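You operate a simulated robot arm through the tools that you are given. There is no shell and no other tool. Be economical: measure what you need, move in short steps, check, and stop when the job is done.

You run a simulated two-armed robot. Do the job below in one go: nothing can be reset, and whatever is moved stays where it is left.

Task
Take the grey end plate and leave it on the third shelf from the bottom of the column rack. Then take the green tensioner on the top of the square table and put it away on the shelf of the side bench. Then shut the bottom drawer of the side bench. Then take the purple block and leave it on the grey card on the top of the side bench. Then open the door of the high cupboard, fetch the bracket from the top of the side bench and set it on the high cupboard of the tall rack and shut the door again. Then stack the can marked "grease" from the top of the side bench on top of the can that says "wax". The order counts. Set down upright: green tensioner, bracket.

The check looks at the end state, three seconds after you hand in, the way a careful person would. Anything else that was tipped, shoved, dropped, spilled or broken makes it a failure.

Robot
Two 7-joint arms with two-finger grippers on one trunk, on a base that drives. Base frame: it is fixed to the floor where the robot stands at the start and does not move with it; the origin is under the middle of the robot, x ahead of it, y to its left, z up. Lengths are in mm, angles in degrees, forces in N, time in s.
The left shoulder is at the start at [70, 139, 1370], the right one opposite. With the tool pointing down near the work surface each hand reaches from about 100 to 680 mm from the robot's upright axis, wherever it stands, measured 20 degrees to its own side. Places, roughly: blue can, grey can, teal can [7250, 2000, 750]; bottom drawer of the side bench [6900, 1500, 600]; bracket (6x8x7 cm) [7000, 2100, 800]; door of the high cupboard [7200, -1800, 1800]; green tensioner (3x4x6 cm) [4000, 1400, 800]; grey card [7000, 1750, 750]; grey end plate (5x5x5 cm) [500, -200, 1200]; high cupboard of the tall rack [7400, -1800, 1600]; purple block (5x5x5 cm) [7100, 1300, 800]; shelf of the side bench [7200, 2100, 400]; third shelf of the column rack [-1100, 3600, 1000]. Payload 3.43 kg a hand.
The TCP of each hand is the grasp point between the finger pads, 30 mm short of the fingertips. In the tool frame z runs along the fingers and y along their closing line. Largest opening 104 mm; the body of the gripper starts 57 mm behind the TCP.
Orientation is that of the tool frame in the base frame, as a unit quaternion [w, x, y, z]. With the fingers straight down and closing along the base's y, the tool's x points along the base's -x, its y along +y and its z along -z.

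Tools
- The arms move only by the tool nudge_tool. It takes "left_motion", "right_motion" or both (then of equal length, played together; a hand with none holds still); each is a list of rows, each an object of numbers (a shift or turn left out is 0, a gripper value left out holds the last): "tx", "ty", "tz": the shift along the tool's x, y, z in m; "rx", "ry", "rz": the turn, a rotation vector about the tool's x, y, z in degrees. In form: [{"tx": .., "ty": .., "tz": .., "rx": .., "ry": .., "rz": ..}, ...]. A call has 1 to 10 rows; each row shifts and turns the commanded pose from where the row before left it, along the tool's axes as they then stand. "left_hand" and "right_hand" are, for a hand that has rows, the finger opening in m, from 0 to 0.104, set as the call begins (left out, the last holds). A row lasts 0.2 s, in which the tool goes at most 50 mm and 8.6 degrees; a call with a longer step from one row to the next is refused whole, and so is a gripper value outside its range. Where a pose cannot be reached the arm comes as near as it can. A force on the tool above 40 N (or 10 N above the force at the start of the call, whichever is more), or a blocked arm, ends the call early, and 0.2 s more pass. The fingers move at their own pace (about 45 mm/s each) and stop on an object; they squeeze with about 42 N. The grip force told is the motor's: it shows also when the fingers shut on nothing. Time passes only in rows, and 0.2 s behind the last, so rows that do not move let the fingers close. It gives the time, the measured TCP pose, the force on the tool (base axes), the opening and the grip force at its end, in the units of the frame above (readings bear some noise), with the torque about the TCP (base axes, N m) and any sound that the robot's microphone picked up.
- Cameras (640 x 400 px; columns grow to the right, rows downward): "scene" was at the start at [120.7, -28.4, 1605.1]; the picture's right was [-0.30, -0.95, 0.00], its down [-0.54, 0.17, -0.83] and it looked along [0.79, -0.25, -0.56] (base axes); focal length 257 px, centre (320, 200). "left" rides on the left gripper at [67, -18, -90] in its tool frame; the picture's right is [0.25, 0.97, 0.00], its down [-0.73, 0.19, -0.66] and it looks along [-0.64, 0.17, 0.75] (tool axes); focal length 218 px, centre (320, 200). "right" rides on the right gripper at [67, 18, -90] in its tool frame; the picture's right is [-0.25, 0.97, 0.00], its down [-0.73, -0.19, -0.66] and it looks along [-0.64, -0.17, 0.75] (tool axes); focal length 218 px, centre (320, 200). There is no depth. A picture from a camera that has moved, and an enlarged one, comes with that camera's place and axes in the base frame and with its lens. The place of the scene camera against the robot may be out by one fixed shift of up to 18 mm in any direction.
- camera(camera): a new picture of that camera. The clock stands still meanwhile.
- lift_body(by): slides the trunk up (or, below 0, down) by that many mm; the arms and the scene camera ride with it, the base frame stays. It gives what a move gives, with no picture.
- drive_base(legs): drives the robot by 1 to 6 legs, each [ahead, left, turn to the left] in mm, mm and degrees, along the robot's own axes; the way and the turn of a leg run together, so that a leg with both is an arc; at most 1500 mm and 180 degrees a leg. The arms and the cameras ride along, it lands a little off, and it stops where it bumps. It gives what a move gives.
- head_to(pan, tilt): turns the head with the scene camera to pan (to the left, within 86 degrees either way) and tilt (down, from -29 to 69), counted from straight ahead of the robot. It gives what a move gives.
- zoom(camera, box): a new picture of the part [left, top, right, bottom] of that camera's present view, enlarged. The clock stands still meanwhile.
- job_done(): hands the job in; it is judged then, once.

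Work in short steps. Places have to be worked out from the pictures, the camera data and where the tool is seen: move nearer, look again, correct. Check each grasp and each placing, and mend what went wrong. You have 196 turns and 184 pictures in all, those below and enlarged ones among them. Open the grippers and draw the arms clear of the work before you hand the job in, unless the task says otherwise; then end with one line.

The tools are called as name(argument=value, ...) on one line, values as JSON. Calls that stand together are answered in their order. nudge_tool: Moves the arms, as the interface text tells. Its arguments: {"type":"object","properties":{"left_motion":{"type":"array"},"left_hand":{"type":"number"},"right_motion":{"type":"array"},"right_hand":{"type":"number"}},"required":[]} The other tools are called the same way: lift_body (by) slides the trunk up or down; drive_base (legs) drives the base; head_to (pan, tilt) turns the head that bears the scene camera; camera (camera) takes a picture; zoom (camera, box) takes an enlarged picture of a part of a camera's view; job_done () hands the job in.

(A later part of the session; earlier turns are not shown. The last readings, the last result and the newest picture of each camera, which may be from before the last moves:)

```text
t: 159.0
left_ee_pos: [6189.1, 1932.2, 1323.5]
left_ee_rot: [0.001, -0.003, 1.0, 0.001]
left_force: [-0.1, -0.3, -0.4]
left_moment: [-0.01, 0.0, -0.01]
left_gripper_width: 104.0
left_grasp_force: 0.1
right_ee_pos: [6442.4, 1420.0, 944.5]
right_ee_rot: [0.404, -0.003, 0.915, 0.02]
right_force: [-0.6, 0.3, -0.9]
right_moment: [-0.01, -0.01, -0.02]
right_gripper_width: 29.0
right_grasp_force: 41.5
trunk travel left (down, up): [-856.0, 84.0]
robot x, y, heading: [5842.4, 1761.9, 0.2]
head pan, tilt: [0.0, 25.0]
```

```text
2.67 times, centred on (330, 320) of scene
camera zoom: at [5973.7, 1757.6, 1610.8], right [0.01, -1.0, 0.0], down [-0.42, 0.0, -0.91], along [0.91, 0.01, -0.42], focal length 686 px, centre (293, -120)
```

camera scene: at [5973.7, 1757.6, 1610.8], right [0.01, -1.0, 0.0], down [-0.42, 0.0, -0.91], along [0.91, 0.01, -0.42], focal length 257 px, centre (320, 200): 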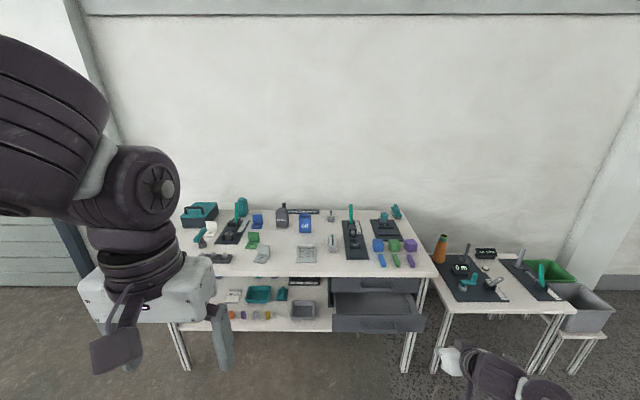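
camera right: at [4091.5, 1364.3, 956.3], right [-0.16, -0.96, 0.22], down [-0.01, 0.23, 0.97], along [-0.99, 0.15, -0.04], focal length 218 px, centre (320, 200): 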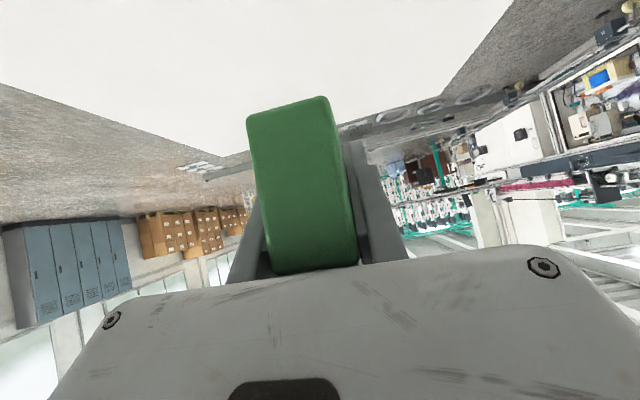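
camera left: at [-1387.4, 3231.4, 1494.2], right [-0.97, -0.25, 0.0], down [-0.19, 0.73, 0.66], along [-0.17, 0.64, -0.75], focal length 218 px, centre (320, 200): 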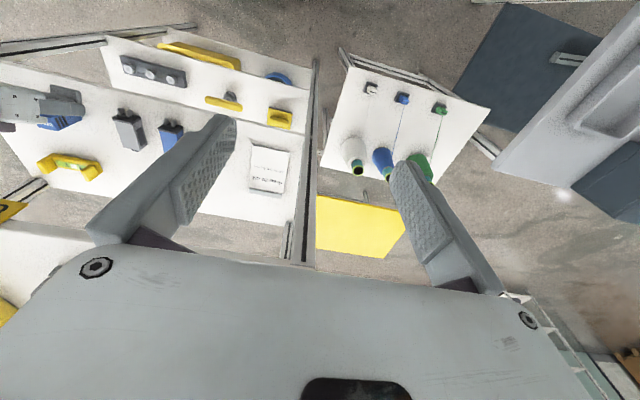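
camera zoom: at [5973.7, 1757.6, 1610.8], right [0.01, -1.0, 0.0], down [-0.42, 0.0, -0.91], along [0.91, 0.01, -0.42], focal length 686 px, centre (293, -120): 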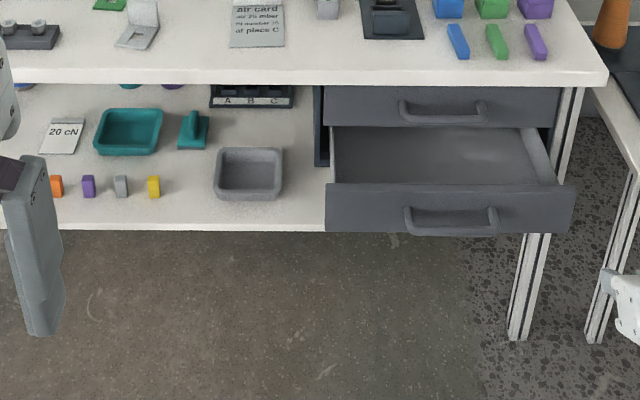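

The bench top is at about z=800, the shelf at about z=400 with its front edge near x=6930. A free shelf spot lies between the yellow block and the grey tray, about (7000, 1980). I drive so the held tensioner lines up with it, then lower the trunk.

drive_base(legs=[[350, 555, 0]])

lift_body(by=-420)

head_to(pan=-20, tilt=25)

camera(camera="scene")

camera(camera="right")

```text
t: 162.7
left_ee_pos: [6544.7, 2493.8, 1325.0]
left_ee_rot: [0.0, -0.006, 1.0, 0.002]
left_force: [-0.2, -1.0, -0.2]
left_moment: [0.0, 0.04, -0.02]
left_gripper_width: 103.9
left_grasp_force: 0.1
right_ee_pos: [6800.3, 1981.8, 945.6]
right_ee_rot: [0.405, -0.004, 0.914, 0.022]
right_force: [0.4, 0.1, -0.4]
right_moment: [0.02, -0.06, 0.0]
right_gripper_width: 29.1
right_grasp_force: 42.1
trunk travel left (down, up): [-856.0, 84.0]
robot x, y, heading: [6207.4, 2323.9, 0.6]
head pan, tilt: [0.0, 25.0]
```

```text
refused: -420 is not a number from -400 to 400
```

```text
t: 163.5
left_ee_pos: [6546.3, 2496.1, 1324.1]
left_ee_rot: [0.0, -0.006, 1.0, 0.0]
left_force: [-0.5, 0.1, 1.2]
left_moment: [0.01, -0.01, -0.01]
left_gripper_width: 103.9
left_grasp_force: 0.1
right_ee_pos: [6801.6, 1982.9, 944.5]
right_ee_rot: [0.403, -0.005, 0.915, 0.022]
right_force: [-0.3, -1.1, -0.1]
right_moment: [-0.03, -0.01, -0.02]
right_gripper_width: 29.0
right_grasp_force: 42.3
trunk travel left (down, up): [-856.0, 84.0]
robot x, y, heading: [6204.0, 2322.9, 0.6]
head pan, tilt: [-20.0, 25.0]
```

```text
127 pictures are left
camera scene: at [6326.5, 2288.9, 1610.9], right [-0.33, -0.94, 0.0], down [-0.4, 0.14, -0.91], along [0.86, -0.3, -0.42], focal length 257 px, centre (320, 200)
```

scene: 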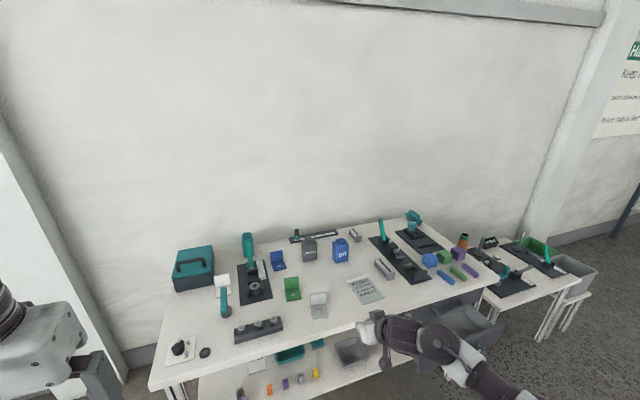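

```text
126 pictures are left
camera right: at [6689.6, 1997.0, 956.5], right [0.15, 0.96, 0.22], down [0.01, -0.23, 0.97], along [0.99, -0.14, -0.04], focal length 218 px, centre (320, 200)
```

right: 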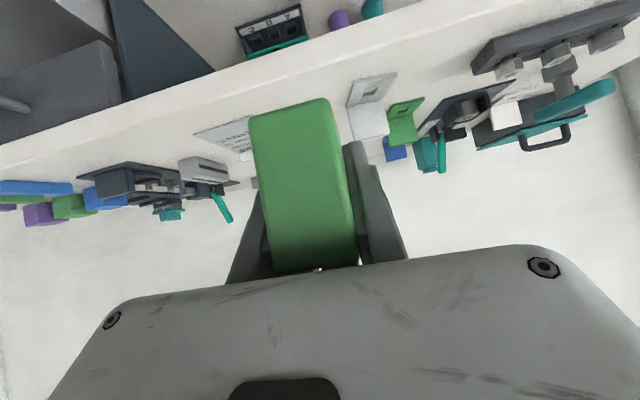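

The hand is about 90 mm in front of the bench edge and clear of the open drawer. I lower the trunk in two steps and look at the shelf.

lift_body(by=-380)

camera(camera="right")

head_to(pan=-25, tilt=40)

camera(camera="scene")

```text
t: 167.2
left_ee_pos: [6545.0, 2494.6, 944.0]
left_ee_rot: [0.001, -0.006, 1.0, 0.001]
left_force: [-0.2, -0.5, -0.2]
left_moment: [-0.03, 0.0, 0.0]
left_gripper_width: 104.0
left_grasp_force: 0.1
right_ee_pos: [6800.6, 1982.8, 565.3]
right_ee_rot: [0.404, -0.005, 0.915, 0.022]
right_force: [-0.2, 0.0, -0.6]
right_moment: [0.01, -0.02, 0.04]
right_gripper_width: 28.9
right_grasp_force: 42.1
trunk travel left (down, up): [-476.0, 464.0]
robot x, y, heading: [6200.4, 2321.1, 0.6]
head pan, tilt: [-20.0, 25.0]
```

```text
125 pictures are left
camera right: at [6689.3, 1996.7, 576.6], right [0.15, 0.96, 0.22], down [0.01, -0.23, 0.97], along [0.99, -0.14, -0.04], focal length 218 px, centre (320, 200)
```

right: 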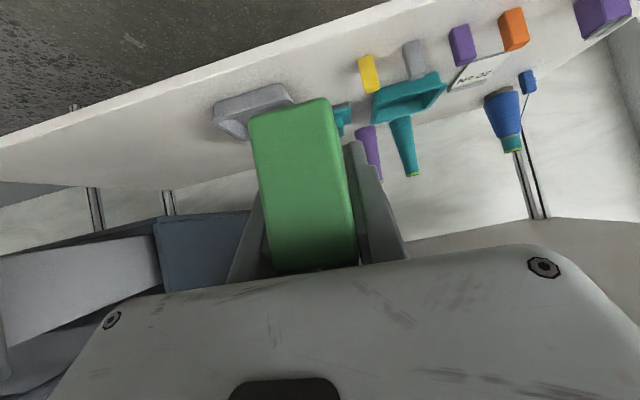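

```text
t: 168.0
left_ee_pos: [6545.1, 2494.8, 944.2]
left_ee_rot: [0.001, -0.006, 1.0, 0.001]
left_force: [-0.1, -0.8, 0.7]
left_moment: [-0.02, 0.0, 0.01]
left_gripper_width: 103.9
left_grasp_force: 0.0
right_ee_pos: [6800.3, 1981.8, 564.5]
right_ee_rot: [0.404, -0.004, 0.914, 0.022]
right_force: [0.1, 0.6, -0.4]
right_moment: [0.01, -0.03, -0.01]
right_gripper_width: 28.9
right_grasp_force: 42.1
trunk travel left (down, up): [-476.0, 464.0]
robot x, y, heading: [6201.5, 2320.5, 0.6]
head pan, tilt: [-25.0, 40.0]
```

```text
124 pictures are left
camera scene: at [6316.6, 2283.8, 1207.7], right [-0.41, -0.91, 0.0], down [-0.59, 0.26, -0.77], along [0.7, -0.32, -0.64], focal length 257 px, centre (320, 200)
```

scene: 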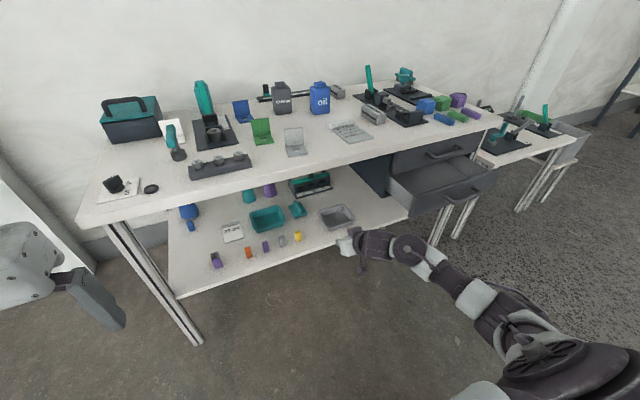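

Both cameras agree the shelf surface is at z≈355, with the free gap between y≈1943 (tray) and y≈2045 (yellow) and the front edge at x≈6967. I lower to just above the shelf and drive in to TCP x≈7005, y≈1994.

lift_body(by=-130)

drive_base(legs=[[120, 12, -0.6]])

camera(camera="right")

camera(camera="scene")

```text
t: 169.6
left_ee_pos: [6546.0, 2494.2, 814.1]
left_ee_rot: [0.001, -0.005, 1.0, 0.001]
left_force: [-0.2, 0.1, 0.4]
left_moment: [0.01, 0.03, -0.01]
left_gripper_width: 103.8
left_grasp_force: 0.0
right_ee_pos: [6801.2, 1983.5, 435.1]
right_ee_rot: [0.403, -0.005, 0.915, 0.023]
right_force: [0.4, -0.3, -0.3]
right_moment: [0.01, 0.0, 0.02]
right_gripper_width: 29.0
right_grasp_force: 41.9
trunk travel left (down, up): [-346.0, 594.0]
robot x, y, heading: [6200.3, 2320.8, 0.4]
head pan, tilt: [-25.0, 40.0]
```

```text
t: 170.8
left_ee_pos: [6664.6, 2504.9, 814.0]
left_ee_rot: [0.0, -0.001, 1.0, 0.001]
left_force: [1.3, 0.6, -0.2]
left_moment: [0.01, 0.01, -0.01]
left_gripper_width: 103.7
left_grasp_force: 0.0
right_ee_pos: [6914.1, 1989.8, 435.0]
right_ee_rot: [0.402, 0.0, 0.915, 0.02]
right_force: [0.1, 0.1, -1.7]
right_moment: [0.01, -0.01, 0.0]
right_gripper_width: 28.7
right_grasp_force: 42.1
trunk travel left (down, up): [-346.0, 594.0]
robot x, y, heading: [6317.4, 2331.5, 0.3]
head pan, tilt: [-25.0, 40.0]
```

```text
123 pictures are left
camera right: at [6802.6, 2004.9, 445.9], right [0.16, 0.96, 0.22], down [0.01, -0.23, 0.97], along [0.99, -0.15, -0.05], focal length 218 px, centre (320, 200)
```

right: 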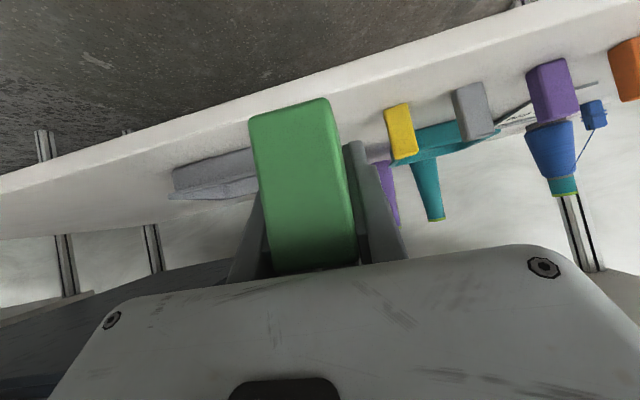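

```text
122 pictures are left
camera scene: at [6433.5, 2295.7, 1077.4], right [-0.42, -0.91, 0.0], down [-0.58, 0.27, -0.77], along [0.69, -0.32, -0.64], focal length 257 px, centre (320, 200)
```

scene: 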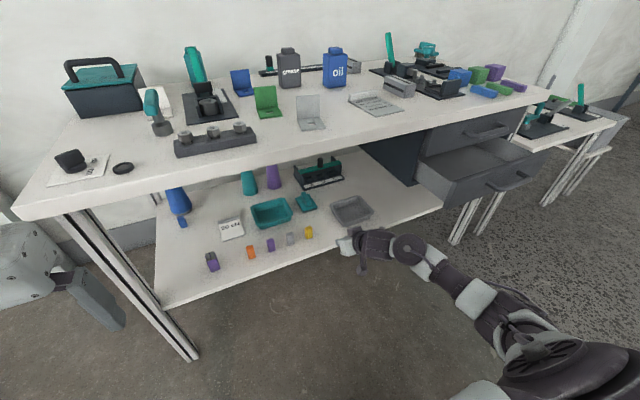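

The gap is confirmed (about y 1915–2055), and TCP at y=1990 suits. I drive 90 mm further in, then lower with the trunk.

drive_base(legs=[[92, 0, 0]])

lift_body(by=-36)

camera(camera="right")

zoom(camera="scene", box=[240, 170, 440, 295])

```text
t: 171.9
left_ee_pos: [6754.0, 2505.7, 814.4]
left_ee_rot: [0.0, -0.002, 1.0, 0.0]
left_force: [-0.4, 0.8, -0.5]
left_moment: [0.01, 0.0, 0.0]
left_gripper_width: 104.1
left_grasp_force: 0.1
right_ee_pos: [7005.3, 1990.6, 435.2]
right_ee_rot: [0.403, -0.001, 0.915, 0.02]
right_force: [0.0, 0.8, -0.5]
right_moment: [0.0, -0.03, 0.01]
right_gripper_width: 29.0
right_grasp_force: 42.2
trunk travel left (down, up): [-346.0, 594.0]
robot x, y, heading: [6408.9, 2335.6, 0.2]
head pan, tilt: [-25.0, 40.0]
```

```text
t: 172.7
left_ee_pos: [6753.1, 2507.2, 778.8]
left_ee_rot: [0.001, -0.003, 1.0, 0.001]
left_force: [0.2, 0.3, 0.3]
left_moment: [0.02, 0.01, -0.02]
left_gripper_width: 103.7
left_grasp_force: 0.1
right_ee_pos: [7004.0, 1991.5, 400.5]
right_ee_rot: [0.404, -0.001, 0.915, 0.021]
right_force: [1.1, 0.1, -0.3]
right_moment: [-0.03, -0.04, 0.03]
right_gripper_width: 29.1
right_grasp_force: 41.9
trunk travel left (down, up): [-310.0, 630.0]
robot x, y, heading: [6409.9, 2335.3, 0.1]
head pan, tilt: [-25.0, 40.0]
```

```text
121 pictures are left
camera right: at [6893.0, 2006.5, 410.5], right [0.15, 0.96, 0.22], down [0.01, -0.23, 0.97], along [0.99, -0.15, -0.04], focal length 218 px, centre (320, 200)
```

right: 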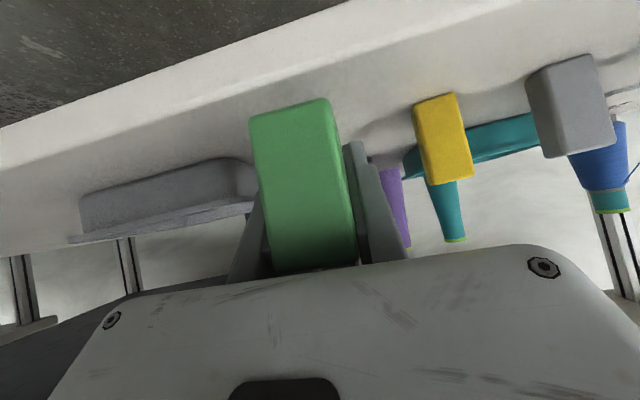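

```text
3.20 times, centred on (340, 232) of scene
camera zoom: at [6522.4, 2296.3, 1041.6], right [-0.42, -0.91, 0.0], down [-0.58, 0.27, -0.77], along [0.7, -0.32, -0.64], focal length 823 px, centre (256, 96)
```

zoom: 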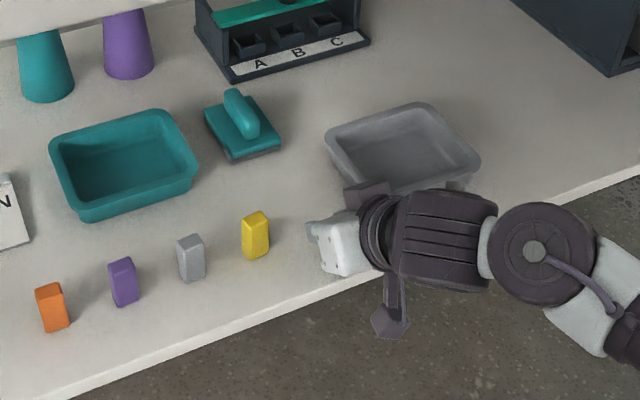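

The tray's end is within about 10 mm of my right finger while the yellow side has plenty of room. I strafe the base 20 mm left before setting down.

drive_base(legs=[[0, 20, 0]])

lift_body(by=-6)

camera(camera="right")

```text
t: 173.5
left_ee_pos: [6752.4, 2526.5, 778.6]
left_ee_rot: [0.0, -0.003, 1.0, 0.0]
left_force: [-0.6, 0.0, 0.2]
left_moment: [-0.01, -0.04, -0.05]
left_gripper_width: 104.0
left_grasp_force: 0.1
right_ee_pos: [7004.7, 2011.5, 399.6]
right_ee_rot: [0.404, -0.001, 0.915, 0.02]
right_force: [0.0, 0.5, -0.7]
right_moment: [-0.03, -0.02, -0.01]
right_gripper_width: 29.0
right_grasp_force: 41.6
trunk travel left (down, up): [-310.0, 630.0]
robot x, y, heading: [6405.4, 2354.6, 0.3]
head pan, tilt: [-25.0, 40.0]
```

```text
t: 174.0
left_ee_pos: [6752.8, 2527.0, 771.6]
left_ee_rot: [0.001, -0.003, 1.0, 0.001]
left_force: [0.5, 0.4, -0.1]
left_moment: [-0.01, -0.03, -0.01]
left_gripper_width: 104.0
left_grasp_force: 0.1
right_ee_pos: [7003.9, 2011.9, 393.4]
right_ee_rot: [0.404, -0.001, 0.915, 0.021]
right_force: [-0.5, 0.4, -1.0]
right_moment: [-0.02, -0.04, -0.02]
right_gripper_width: 29.0
right_grasp_force: 42.2
trunk travel left (down, up): [-304.0, 636.0]
robot x, y, heading: [6407.9, 2352.9, 0.4]
head pan, tilt: [-25.0, 40.0]
```

```text
119 pictures are left
camera right: at [6892.8, 2026.5, 404.4], right [0.15, 0.96, 0.22], down [0.01, -0.23, 0.97], along [0.99, -0.15, -0.04], focal length 218 px, centre (320, 200)
```

right: 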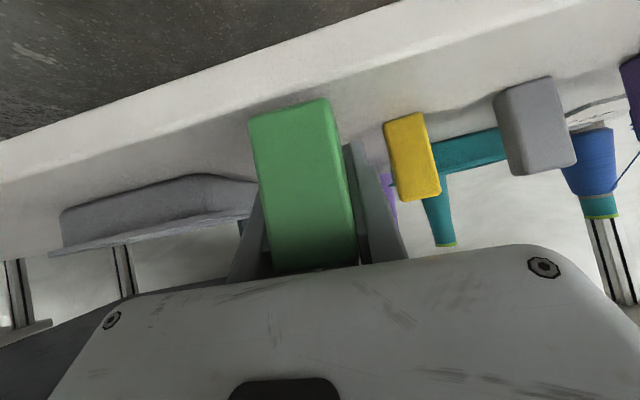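

No contact yet; I continue down in small steps.

lift_body(by=-4)

lift_body(by=-3)

```text
t: 174.6
left_ee_pos: [6752.2, 2526.0, 769.2]
left_ee_rot: [0.001, -0.003, 1.0, 0.002]
left_force: [0.6, 0.0, 0.2]
left_moment: [0.0, 0.0, -0.03]
left_gripper_width: 103.9
left_grasp_force: 0.0
right_ee_pos: [7005.2, 2012.0, 389.5]
right_ee_rot: [0.403, -0.001, 0.915, 0.02]
right_force: [-0.1, -0.3, -1.6]
right_moment: [0.0, -0.04, 0.0]
right_gripper_width: 29.2
right_grasp_force: 41.7
trunk travel left (down, up): [-300.0, 640.0]
robot x, y, heading: [6410.9, 2353.2, 0.2]
head pan, tilt: [-25.0, 40.0]
```

```text
t: 175.1
left_ee_pos: [6753.8, 2526.1, 766.0]
left_ee_rot: [0.001, -0.003, 1.0, 0.001]
left_force: [-0.4, -0.2, 0.5]
left_moment: [0.0, 0.01, -0.01]
left_gripper_width: 104.1
left_grasp_force: 0.0
right_ee_pos: [7005.2, 2011.5, 385.5]
right_ee_rot: [0.403, -0.001, 0.915, 0.02]
right_force: [-0.9, 0.1, -0.3]
right_moment: [0.02, 0.0, -0.03]
right_gripper_width: 29.1
right_grasp_force: 41.7
trunk travel left (down, up): [-297.0, 643.0]
robot x, y, heading: [6404.5, 2358.0, 0.3]
head pan, tilt: [-25.0, 40.0]
```

lift_body(by=-4)

lift_body(by=-4)

camera(camera="right")

```text
t: 175.6
left_ee_pos: [6751.8, 2527.4, 763.0]
left_ee_rot: [0.001, -0.002, 1.0, 0.001]
left_force: [-0.1, 0.4, 0.4]
left_moment: [-0.02, -0.02, 0.03]
left_gripper_width: 103.8
left_grasp_force: 0.1
right_ee_pos: [7005.6, 2010.8, 386.2]
right_ee_rot: [0.406, 0.0, 0.914, 0.019]
right_force: [-1.2, 0.7, 14.6]
right_moment: [-0.2, 0.37, -0.03]
right_gripper_width: 29.3
right_grasp_force: 42.6
trunk travel left (down, up): [-293.0, 647.0]
robot x, y, heading: [6409.1, 2351.9, 0.2]
head pan, tilt: [-25.0, 40.0]
```

```text
t: 176.1
left_ee_pos: [6749.7, 2528.0, 758.7]
left_ee_rot: [0.002, -0.002, 1.0, 0.0]
left_force: [0.0, 0.3, 0.3]
left_moment: [-0.01, -0.04, 0.0]
left_gripper_width: 103.9
left_grasp_force: 0.0
right_ee_pos: [7004.6, 2012.1, 384.3]
right_ee_rot: [0.409, -0.001, 0.913, 0.02]
right_force: [-5.2, 0.9, 37.1]
right_moment: [-0.53, 0.9, -0.05]
right_gripper_width: 29.0
right_grasp_force: 42.1
trunk travel left (down, up): [-289.0, 651.0]
robot x, y, heading: [6409.9, 2352.8, 0.3]
head pan, tilt: [-25.0, 40.0]
```

```text
118 pictures are left
camera right: at [6893.6, 2026.6, 395.4], right [0.15, 0.96, 0.22], down [0.0, -0.22, 0.97], along [0.99, -0.15, -0.03], focal length 218 px, centre (320, 200)
```

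right: 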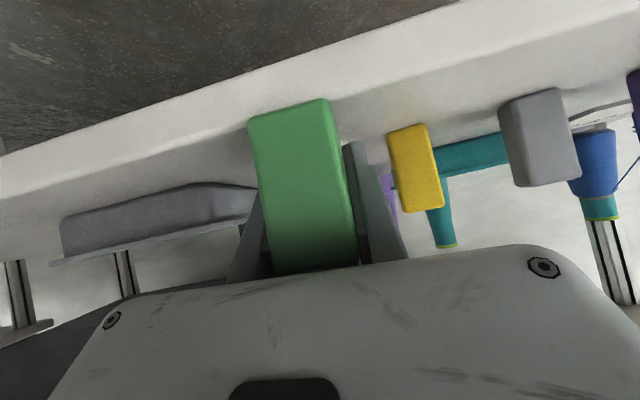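

It's in contact at about TCP 386. I relieve the pressing by 4 mm, then open slightly.

lift_body(by=4)

nudge_tool(right_motion=[{}, {}, {}], right_hand=0.05)

camera(camera="right")

```text
t: 176.7
left_ee_pos: [6751.7, 2528.2, 763.0]
left_ee_rot: [0.002, -0.003, 1.0, 0.0]
left_force: [0.2, -0.1, 0.3]
left_moment: [-0.03, 0.0, -0.01]
left_gripper_width: 103.8
left_grasp_force: 0.1
right_ee_pos: [7005.9, 2011.3, 385.2]
right_ee_rot: [0.405, 0.0, 0.914, 0.02]
right_force: [8.4, -3.0, 24.1]
right_moment: [-0.4, -0.26, 0.15]
right_gripper_width: 29.1
right_grasp_force: 41.5
trunk travel left (down, up): [-293.0, 647.0]
robot x, y, heading: [6413.2, 2353.2, 0.2]
head pan, tilt: [-25.0, 40.0]
```

```text
t: 177.5
left_ee_pos: [6750.2, 2527.9, 762.2]
left_ee_rot: [0.003, -0.003, 1.0, -0.001]
left_force: [0.6, 0.7, -0.3]
left_moment: [-0.02, -0.01, 0.02]
left_gripper_width: 104.0
left_grasp_force: 0.0
right_ee_pos: [7002.9, 2014.5, 387.0]
right_ee_rot: [0.407, -0.003, 0.913, 0.02]
right_force: [-1.7, 15.1, 28.8]
right_moment: [-0.17, -0.31, 0.29]
right_gripper_width: 36.9
right_grasp_force: 0.0
trunk travel left (down, up): [-293.0, 647.0]
robot x, y, heading: [6409.2, 2354.3, 0.1]
head pan, tilt: [-25.0, 40.0]
```

```text
117 pictures are left
camera right: at [6892.4, 2029.5, 397.1], right [0.15, 0.96, 0.22], down [0.0, -0.23, 0.97], along [0.99, -0.14, -0.04], focal length 218 px, centre (320, 200)
```

right: 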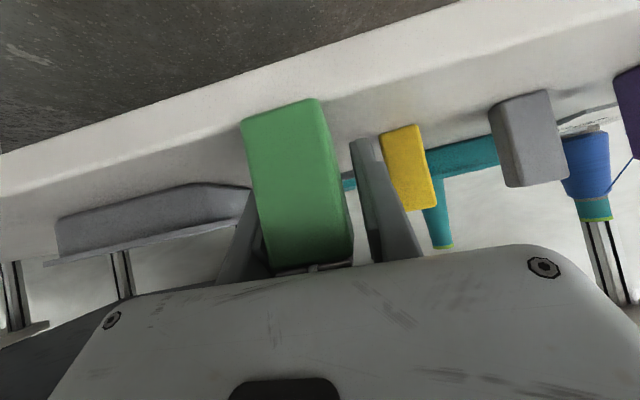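

A fingertip seems to rub on the shelf; I raise 4 mm and let the fingers open.

lift_body(by=4)

nudge_tool(right_motion=[{}, {}], right_hand=0.05)

camera(camera="right")

```text
t: 178.0
left_ee_pos: [6751.3, 2528.1, 767.0]
left_ee_rot: [0.002, -0.002, 1.0, 0.0]
left_force: [-0.4, 0.7, 0.6]
left_moment: [-0.02, 0.02, 0.0]
left_gripper_width: 103.8
left_grasp_force: 0.0
right_ee_pos: [7003.1, 2013.8, 386.5]
right_ee_rot: [0.404, -0.003, 0.915, 0.02]
right_force: [-1.6, 12.8, 18.5]
right_moment: [0.31, -0.74, 0.55]
right_gripper_width: 40.2
right_grasp_force: 0.1
trunk travel left (down, up): [-297.0, 643.0]
robot x, y, heading: [6404.7, 2354.8, 0.4]
head pan, tilt: [-25.0, 40.0]
```

```text
t: 178.6
left_ee_pos: [6751.7, 2526.5, 766.3]
left_ee_rot: [0.001, -0.002, 1.0, 0.0]
left_force: [0.5, 0.1, 0.1]
left_moment: [-0.02, 0.01, 0.0]
left_gripper_width: 104.1
left_grasp_force: 0.1
right_ee_pos: [7003.5, 2012.5, 387.8]
right_ee_rot: [0.403, -0.002, 0.915, 0.02]
right_force: [-4.2, 9.8, 14.5]
right_moment: [-0.06, -0.09, 0.06]
right_gripper_width: 41.3
right_grasp_force: 0.1
trunk travel left (down, up): [-297.0, 643.0]
robot x, y, heading: [6406.1, 2353.2, 0.2]
head pan, tilt: [-25.0, 40.0]
```

```text
116 pictures are left
camera right: at [6891.9, 2026.6, 398.6], right [0.15, 0.96, 0.22], down [0.01, -0.22, 0.97], along [0.99, -0.15, -0.04], focal length 218 px, centre (320, 200)
```

right: 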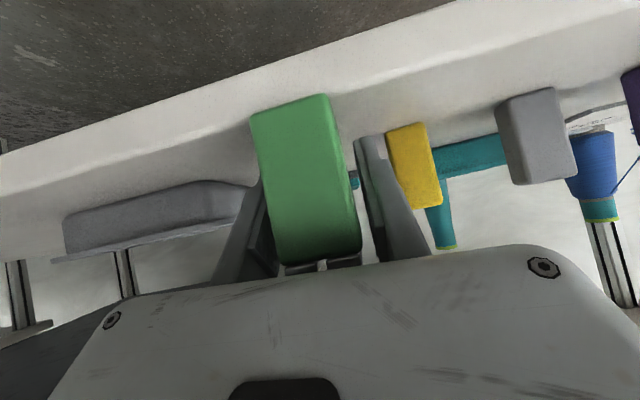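

lift_body(by=5)

nudge_tool(right_motion=[{}, {}], right_hand=0.052)

camera(camera="right")

```text
t: 179.1
left_ee_pos: [6753.5, 2525.9, 769.9]
left_ee_rot: [0.001, -0.002, 1.0, 0.001]
left_force: [-0.8, 0.4, -0.1]
left_moment: [-0.02, -0.01, -0.02]
left_gripper_width: 104.1
left_grasp_force: 0.0
right_ee_pos: [7003.4, 2010.4, 390.1]
right_ee_rot: [0.402, 0.0, 0.915, 0.018]
right_force: [-0.3, 0.8, 0.4]
right_moment: [-0.03, 0.03, 0.01]
right_gripper_width: 50.1
right_grasp_force: 0.0
trunk travel left (down, up): [-302.0, 638.0]
robot x, y, heading: [6406.7, 2354.6, 0.2]
head pan, tilt: [-25.0, 40.0]
```

```text
t: 179.7
left_ee_pos: [6753.0, 2526.1, 770.4]
left_ee_rot: [0.001, -0.003, 1.0, 0.001]
left_force: [-0.3, -0.3, -0.2]
left_moment: [-0.04, -0.01, -0.03]
left_gripper_width: 104.0
left_grasp_force: 0.1
right_ee_pos: [7004.5, 2011.6, 391.1]
right_ee_rot: [0.403, -0.002, 0.915, 0.02]
right_force: [0.2, 0.0, 0.7]
right_moment: [-0.03, 0.01, 0.0]
right_gripper_width: 51.9
right_grasp_force: 0.0
trunk travel left (down, up): [-302.0, 638.0]
robot x, y, heading: [6414.4, 2358.1, 0.2]
head pan, tilt: [-25.0, 40.0]
```

```text
115 pictures are left
camera right: at [6892.9, 2026.3, 402.4], right [0.15, 0.96, 0.22], down [0.01, -0.23, 0.97], along [0.99, -0.15, -0.04], focal length 218 px, centre (320, 200)
```

right: 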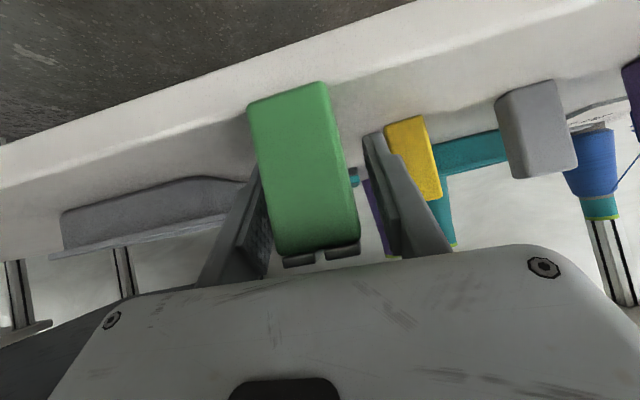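

The tensioner stands free and upright. I drive straight back and check.

drive_base(legs=[[-130, 0, 0]])

camera(camera="right")

zoom(camera="scene", box=[200, 150, 560, 300])

```text
t: 181.0
left_ee_pos: [6625.3, 2525.4, 772.3]
left_ee_rot: [0.002, 0.0, 1.0, 0.0]
left_force: [0.1, 0.0, 0.0]
left_moment: [0.01, 0.0, 0.0]
left_gripper_width: 104.0
left_grasp_force: 0.0
right_ee_pos: [6875.7, 2008.6, 392.1]
right_ee_rot: [0.405, 0.001, 0.914, 0.02]
right_force: [0.1, 0.6, -0.4]
right_moment: [0.04, 0.04, -0.02]
right_gripper_width: 51.9
right_grasp_force: 0.0
trunk travel left (down, up): [-302.0, 638.0]
robot x, y, heading: [6279.0, 2352.3, -0.1]
head pan, tilt: [-25.0, 40.0]
```

```text
114 pictures are left
camera right: at [6764.0, 2024.4, 403.0], right [0.16, 0.96, 0.22], down [0.01, -0.23, 0.97], along [0.99, -0.15, -0.04], focal length 218 px, centre (320, 200)
```

right: 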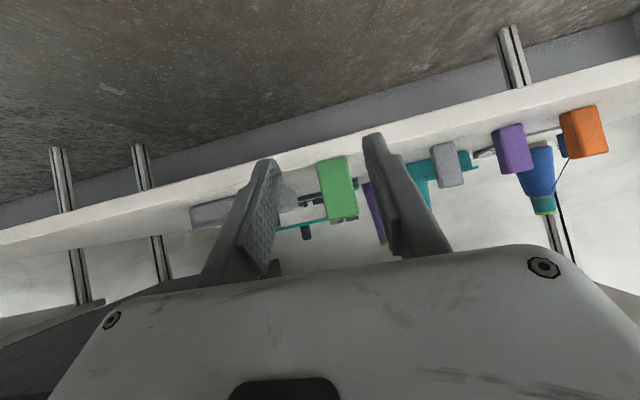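

```text
1.78 times, centred on (380, 225) of scene
camera zoom: at [6393.8, 2315.5, 1033.8], right [-0.42, -0.91, 0.0], down [-0.58, 0.27, -0.77], along [0.7, -0.32, -0.64], focal length 457 px, centre (213, 156)
```

zoom: 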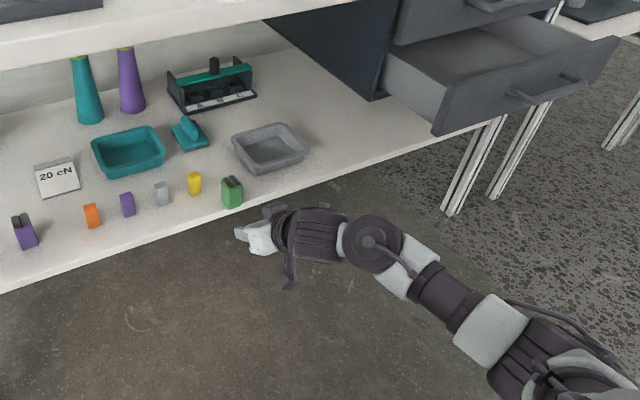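

The tensioner is upright on the shelf and nothing else is disturbed. Next is the bottom drawer: its front panel is at x≈6800, y 1291–1709, z about 560–657. I position the closed right fingers in front of the strip above the handle.

drive_base(legs=[[-200, 0, 0], [0, -516, 0]])

lift_body(by=263)

nudge_tool(right_motion=[{}, {}, {}, {}], right_hand=0.0)

camera(camera="right")

camera(camera="scene")

```text
t: 185.2
left_ee_pos: [6430.0, 2008.3, 770.0]
left_ee_rot: [0.001, 0.001, 1.0, 0.001]
left_force: [-0.2, 0.3, 0.1]
left_moment: [0.02, -0.01, 0.01]
left_gripper_width: 104.0
left_grasp_force: 0.1
right_ee_pos: [6677.7, 1490.9, 391.2]
right_ee_rot: [0.404, 0.002, 0.915, 0.02]
right_force: [0.2, 0.4, -0.9]
right_moment: [-0.04, 0.01, 0.01]
right_gripper_width: 52.2
right_grasp_force: 0.0
trunk travel left (down, up): [-302.0, 638.0]
robot x, y, heading: [6086.2, 1841.1, 0.1]
head pan, tilt: [-25.0, 40.0]
```

```text
t: 187.9
left_ee_pos: [6429.3, 2008.6, 1033.3]
left_ee_rot: [0.001, 0.001, 1.0, 0.0]
left_force: [-0.8, -0.6, 0.7]
left_moment: [0.01, 0.02, 0.0]
left_gripper_width: 104.1
left_grasp_force: 0.0
right_ee_pos: [6677.4, 1493.3, 653.9]
right_ee_rot: [0.404, 0.002, 0.915, 0.019]
right_force: [0.2, 0.0, 0.0]
right_moment: [0.01, 0.03, -0.04]
right_gripper_width: 52.0
right_grasp_force: 0.0
trunk travel left (down, up): [-565.0, 375.0]
robot x, y, heading: [6083.1, 1838.9, -0.2]
head pan, tilt: [-25.0, 40.0]
```

```text
t: 188.9
left_ee_pos: [6429.2, 2008.6, 1032.9]
left_ee_rot: [0.001, 0.001, 1.0, 0.001]
left_force: [1.2, 0.0, -0.2]
left_moment: [-0.01, -0.01, 0.01]
left_gripper_width: 104.1
left_grasp_force: 0.1
right_ee_pos: [6677.5, 1492.1, 655.0]
right_ee_rot: [0.404, 0.002, 0.915, 0.019]
right_force: [0.5, -0.5, -0.6]
right_moment: [0.05, 0.0, 0.0]
right_gripper_width: 0.0
right_grasp_force: 32.3
trunk travel left (down, up): [-565.0, 375.0]
robot x, y, heading: [6086.0, 1838.1, -0.1]
head pan, tilt: [-25.0, 40.0]
```

```text
112 pictures are left
camera right: at [6566.2, 1507.9, 665.5], right [0.16, 0.96, 0.22], down [0.01, -0.23, 0.97], along [0.99, -0.15, -0.04], focal length 218 px, centre (320, 200)
```

right: 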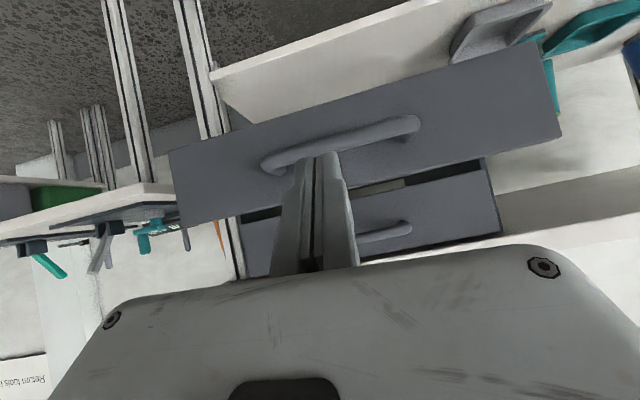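

```text
111 pictures are left
camera scene: at [6197.6, 1800.1, 1296.6], right [-0.42, -0.91, 0.0], down [-0.58, 0.27, -0.77], along [0.69, -0.33, -0.64], focal length 257 px, centre (320, 200)
```

scene: 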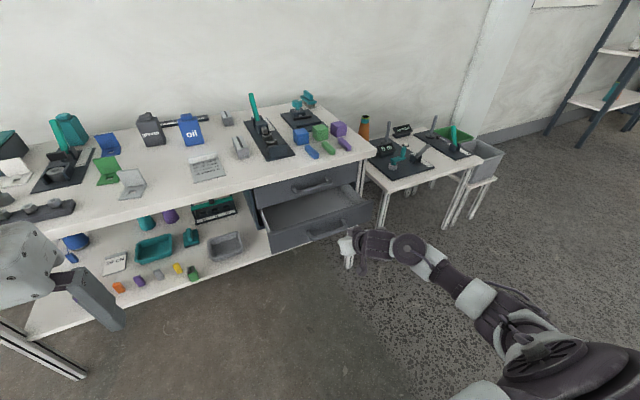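

The handle bar is at z≈609 and the panel's top edge at about 642, so I lower 10 mm to hit the strip between them. Then I drive forward in steps to push.

lift_body(by=-10)

drive_base(legs=[[110, 0, 0]])

camera(camera="right")

```text
t: 189.5
left_ee_pos: [6428.3, 2008.7, 1023.1]
left_ee_rot: [0.001, 0.001, 1.0, 0.001]
left_force: [-0.7, -0.2, -0.2]
left_moment: [0.01, -0.04, 0.0]
left_gripper_width: 103.9
left_grasp_force: 0.1
right_ee_pos: [6677.4, 1493.3, 644.0]
right_ee_rot: [0.403, 0.001, 0.915, 0.02]
right_force: [-0.1, -0.6, 0.2]
right_moment: [0.03, 0.01, -0.01]
right_gripper_width: 0.0
right_grasp_force: 34.9
trunk travel left (down, up): [-555.0, 385.0]
robot x, y, heading: [6081.0, 1840.4, -0.1]
head pan, tilt: [-25.0, 40.0]
```

```text
t: 190.7
left_ee_pos: [6539.6, 2008.4, 1023.2]
left_ee_rot: [0.001, 0.002, 1.0, 0.001]
left_force: [0.2, -0.2, 1.1]
left_moment: [0.0, 0.02, 0.03]
left_gripper_width: 104.1
left_grasp_force: 0.0
right_ee_pos: [6787.1, 1490.7, 644.5]
right_ee_rot: [0.403, 0.002, 0.915, 0.019]
right_force: [0.0, 0.6, -0.2]
right_moment: [0.01, 0.0, -0.02]
right_gripper_width: 0.2
right_grasp_force: 35.0
trunk travel left (down, up): [-555.0, 385.0]
robot x, y, heading: [6193.0, 1841.8, -0.0]
head pan, tilt: [-25.0, 40.0]
```

```text
110 pictures are left
camera right: at [6676.6, 1507.5, 655.4], right [0.16, 0.96, 0.22], down [0.01, -0.23, 0.97], along [0.99, -0.15, -0.04], focal length 218 px, centre (320, 200)
```

right: 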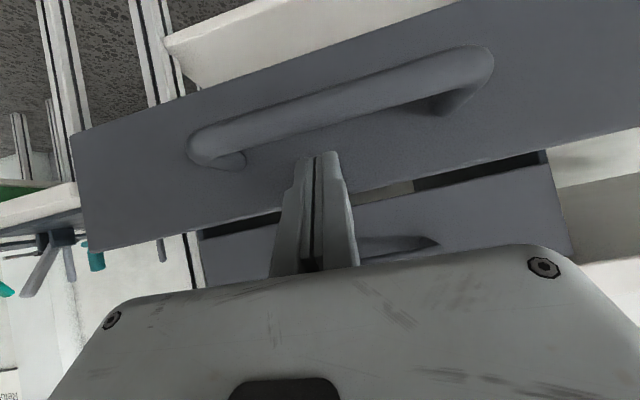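

Not yet in contact, and the tip is aimed well between handle and top edge. I keep pushing.

drive_base(legs=[[110, 0, 0]])

camera(camera="right")

```text
t: 191.9
left_ee_pos: [6653.6, 2007.8, 1023.0]
left_ee_rot: [0.0, 0.002, 1.0, 0.0]
left_force: [0.9, -0.3, -1.0]
left_moment: [-0.04, 0.02, 0.02]
left_gripper_width: 104.2
left_grasp_force: 0.0
right_ee_pos: [6901.4, 1492.2, 644.6]
right_ee_rot: [0.403, 0.003, 0.915, 0.018]
right_force: [-0.4, -0.5, 0.0]
right_moment: [-0.02, -0.03, 0.01]
right_gripper_width: 0.0
right_grasp_force: 34.3
trunk travel left (down, up): [-555.0, 385.0]
robot x, y, heading: [6307.2, 1837.6, -0.4]
head pan, tilt: [-25.0, 40.0]
```

```text
109 pictures are left
camera right: at [6791.0, 1507.1, 655.3], right [0.16, 0.96, 0.22], down [0.01, -0.23, 0.97], along [0.99, -0.15, -0.04], focal length 218 px, centre (320, 200)
```

right: 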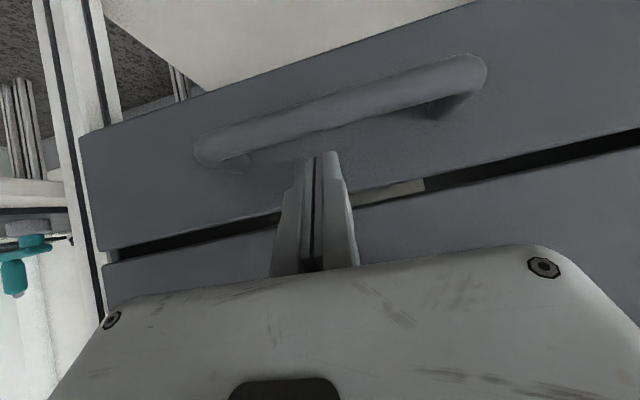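

The drawer is sliding in. I push on in shorter steps.

drive_base(legs=[[45, 0, 0]])

camera(camera="right")

camera(camera="scene")

```text
t: 192.7
left_ee_pos: [6663.5, 2007.6, 1024.5]
left_ee_rot: [0.004, 0.003, 1.0, 0.0]
left_force: [-0.1, -0.6, 0.8]
left_moment: [0.02, 0.0, -0.01]
left_gripper_width: 104.1
left_grasp_force: 0.0
right_ee_pos: [6908.7, 1491.5, 646.7]
right_ee_rot: [0.404, 0.001, 0.914, 0.017]
right_force: [-21.5, 1.7, 12.8]
right_moment: [-0.42, -1.38, -0.45]
right_gripper_width: 0.3
right_grasp_force: 34.5
trunk travel left (down, up): [-555.0, 385.0]
robot x, y, heading: [6321.3, 1838.8, -0.2]
head pan, tilt: [-25.0, 40.0]
stopped in leg 1: the force on the tool passed its limit at 81 N (the readings are from after the stop); the commanded pose is now the measured one
```

```text
108 pictures are left
camera right: at [6797.6, 1507.0, 657.5], right [0.16, 0.96, 0.22], down [0.01, -0.22, 0.97], along [0.99, -0.15, -0.04], focal length 218 px, centre (320, 200)
```

right: 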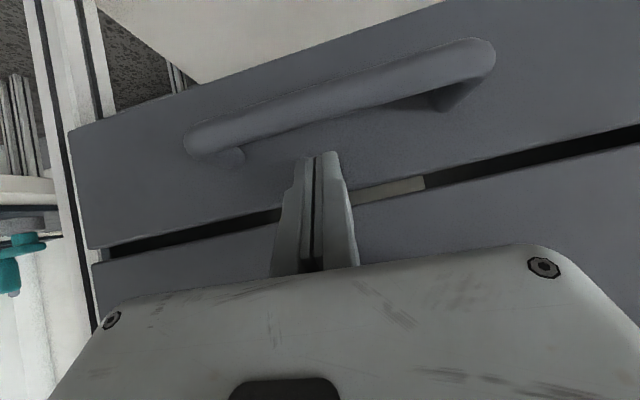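

```text
107 pictures are left
camera scene: at [6430.0, 1800.7, 1287.2], right [-0.43, -0.9, 0.0], down [-0.58, 0.27, -0.77], along [0.69, -0.33, -0.64], focal length 257 px, centre (320, 200)
```

scene: 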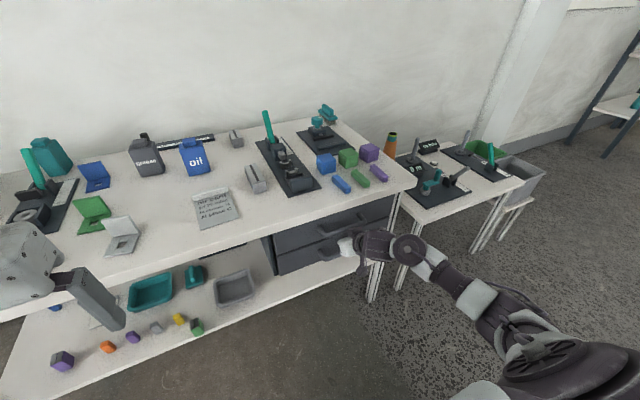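

The drawer reached its stop (81 N). I back off and verify it's flush with the upper one.

drive_base(legs=[[-200, 0, 0]])

zoom(camera="scene", box=[230, 150, 430, 275])

camera(camera="right")

```text
t: 194.3
left_ee_pos: [6469.2, 2006.9, 1023.9]
left_ee_rot: [0.001, 0.005, 1.0, 0.001]
left_force: [-0.1, -0.2, -0.1]
left_moment: [0.0, -0.05, 0.04]
left_gripper_width: 104.0
left_grasp_force: 0.1
right_ee_pos: [6712.2, 1489.2, 643.3]
right_ee_rot: [0.402, 0.004, 0.915, 0.017]
right_force: [0.4, -0.4, 0.1]
right_moment: [0.01, -0.02, 0.01]
right_gripper_width: 0.1
right_grasp_force: 34.9
trunk travel left (down, up): [-555.0, 385.0]
robot x, y, heading: [6124.9, 1839.1, -0.5]
head pan, tilt: [-25.0, 40.0]
```

```text
3.20 times, centred on (330, 212) of scene
camera zoom: at [6235.7, 1799.9, 1286.7], right [-0.43, -0.9, 0.0], down [-0.58, 0.28, -0.77], along [0.69, -0.33, -0.64], focal length 823 px, centre (288, 160)
```

zoom: 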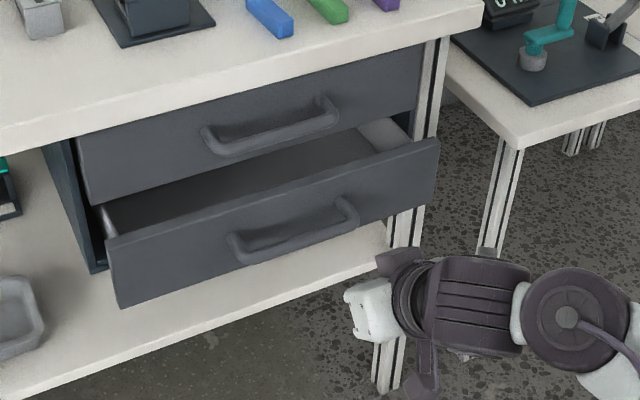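

```text
105 pictures are left
camera right: at [6600.1, 1505.5, 654.9], right [0.17, 0.96, 0.22], down [0.01, -0.22, 0.97], along [0.99, -0.16, -0.05], focal length 218 px, centre (320, 200)
```

right: 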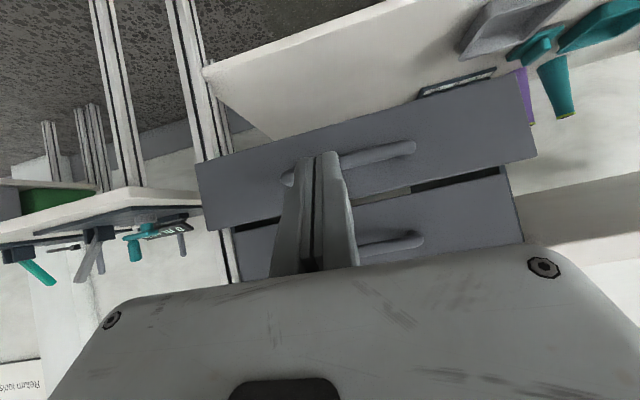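

It isn't shut: about 75 mm remains. My hand evidently met the upper drawer's handle. I shift left to y≈1640, clear of both handles, and push there.

drive_base(legs=[[0, 150, 0.4], [170, 0, 0]])

camera(camera="right")

```text
t: 196.7
left_ee_pos: [6638.8, 2160.8, 1022.7]
left_ee_rot: [0.001, 0.003, 1.0, 0.001]
left_force: [0.3, -0.2, 0.5]
left_moment: [0.01, 0.0, 0.01]
left_gripper_width: 104.0
left_grasp_force: 0.1
right_ee_pos: [6881.4, 1645.4, 643.6]
right_ee_rot: [0.402, 0.002, 0.916, 0.018]
right_force: [0.5, 0.4, 0.1]
right_moment: [0.02, 0.04, -0.01]
right_gripper_width: 0.0
right_grasp_force: 34.4
trunk travel left (down, up): [-555.0, 385.0]
robot x, y, heading: [6295.1, 1993.6, -0.4]
head pan, tilt: [-25.0, 40.0]
```

```text
104 pictures are left
camera right: at [6771.6, 1660.8, 654.5], right [0.16, 0.96, 0.22], down [0.01, -0.22, 0.97], along [0.99, -0.15, -0.05], focal length 218 px, centre (320, 200)
```

right: 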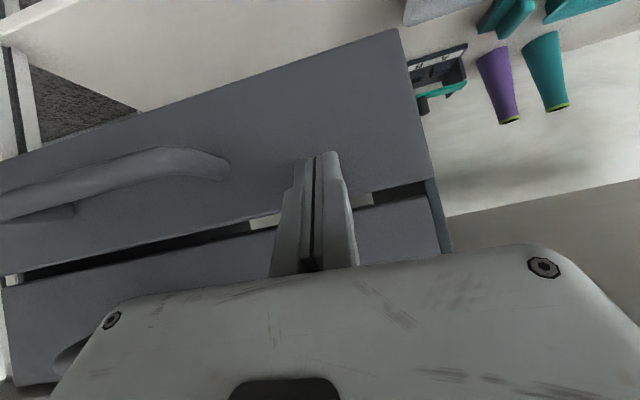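

Clear of the handles now. I push on in steps.

drive_base(legs=[[60, 0, 0]])

camera(camera="right")

```text
t: 197.7
left_ee_pos: [6685.7, 2158.4, 1023.0]
left_ee_rot: [0.001, 0.005, 1.0, -0.001]
left_force: [0.2, 0.2, -0.6]
left_moment: [-0.03, 0.03, 0.0]
left_gripper_width: 104.2
left_grasp_force: 0.1
right_ee_pos: [6916.1, 1642.9, 635.1]
right_ee_rot: [0.389, -0.005, 0.921, 0.014]
right_force: [-12.6, 0.3, 4.1]
right_moment: [-0.06, 0.01, -0.04]
right_gripper_width: 0.0
right_grasp_force: 34.7
trunk travel left (down, up): [-555.0, 385.0]
robot x, y, heading: [6340.2, 1990.6, -0.8]
head pan, tilt: [-25.0, 40.0]
stopped in leg 1: the force on the tool passed its limit at 141 N (the readings are from after the stop); the commanded pose is now the measured one
```

```text
103 pictures are left
camera right: at [6805.4, 1657.9, 648.9], right [0.16, 0.97, 0.2], down [0.04, -0.21, 0.98], along [0.99, -0.14, -0.07], focal length 218 px, centre (320, 200)
```

right: 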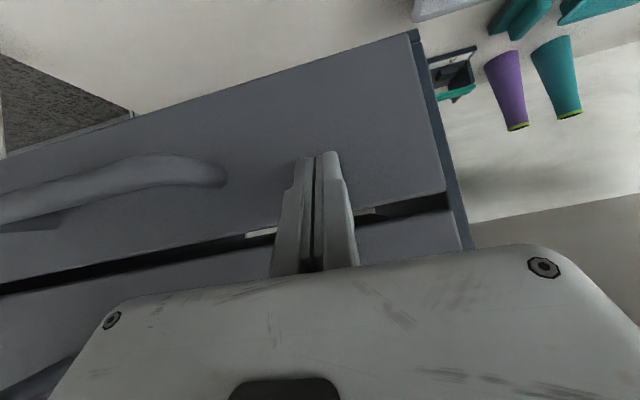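

141 N is a lot; I back off and look at what remains.

drive_base(legs=[[-150, 0, 0.8]])

head_to(pan=-35, tilt=40)

zoom(camera="scene", box=[220, 130, 420, 255])

```text
t: 199.1
left_ee_pos: [6535.3, 2164.6, 1024.7]
left_ee_rot: [0.001, -0.002, 1.0, 0.001]
left_force: [-0.9, 0.7, 0.2]
left_moment: [0.01, -0.01, 0.01]
left_gripper_width: 103.8
left_grasp_force: 0.0
right_ee_pos: [6774.1, 1652.2, 634.7]
right_ee_rot: [0.388, -0.012, 0.921, 0.018]
right_force: [-0.2, 0.1, 0.3]
right_moment: [-0.01, 0.02, 0.01]
right_gripper_width: 0.0
right_grasp_force: 34.6
trunk travel left (down, up): [-555.0, 385.0]
robot x, y, heading: [6190.1, 1991.8, 0.1]
head pan, tilt: [-25.0, 40.0]
```

```text
t: 199.8
left_ee_pos: [6533.2, 2162.7, 1022.8]
left_ee_rot: [0.001, -0.002, 1.0, 0.001]
left_force: [-0.4, 0.1, -0.2]
left_moment: [0.02, 0.02, -0.04]
left_gripper_width: 104.0
left_grasp_force: 0.0
right_ee_pos: [6774.3, 1652.2, 634.5]
right_ee_rot: [0.389, -0.011, 0.921, 0.018]
right_force: [0.1, -0.2, 0.7]
right_moment: [-0.03, 0.0, -0.01]
right_gripper_width: 0.0
right_grasp_force: 34.9
trunk travel left (down, up): [-555.0, 385.0]
robot x, y, heading: [6189.1, 1992.9, -0.2]
head pan, tilt: [-35.0, 40.0]
```

```text
3.20 times, centred on (320, 192) of scene
camera zoom: at [6296.5, 1941.5, 1286.6], right [-0.57, -0.82, 0.0], down [-0.53, 0.37, -0.77], along [0.63, -0.44, -0.64], focal length 823 px, centre (320, 224)
```

zoom: 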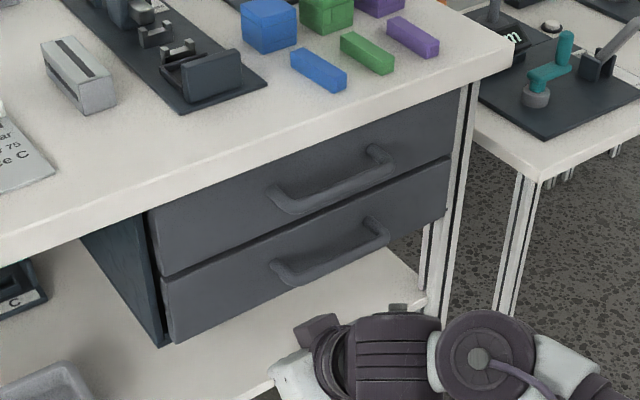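

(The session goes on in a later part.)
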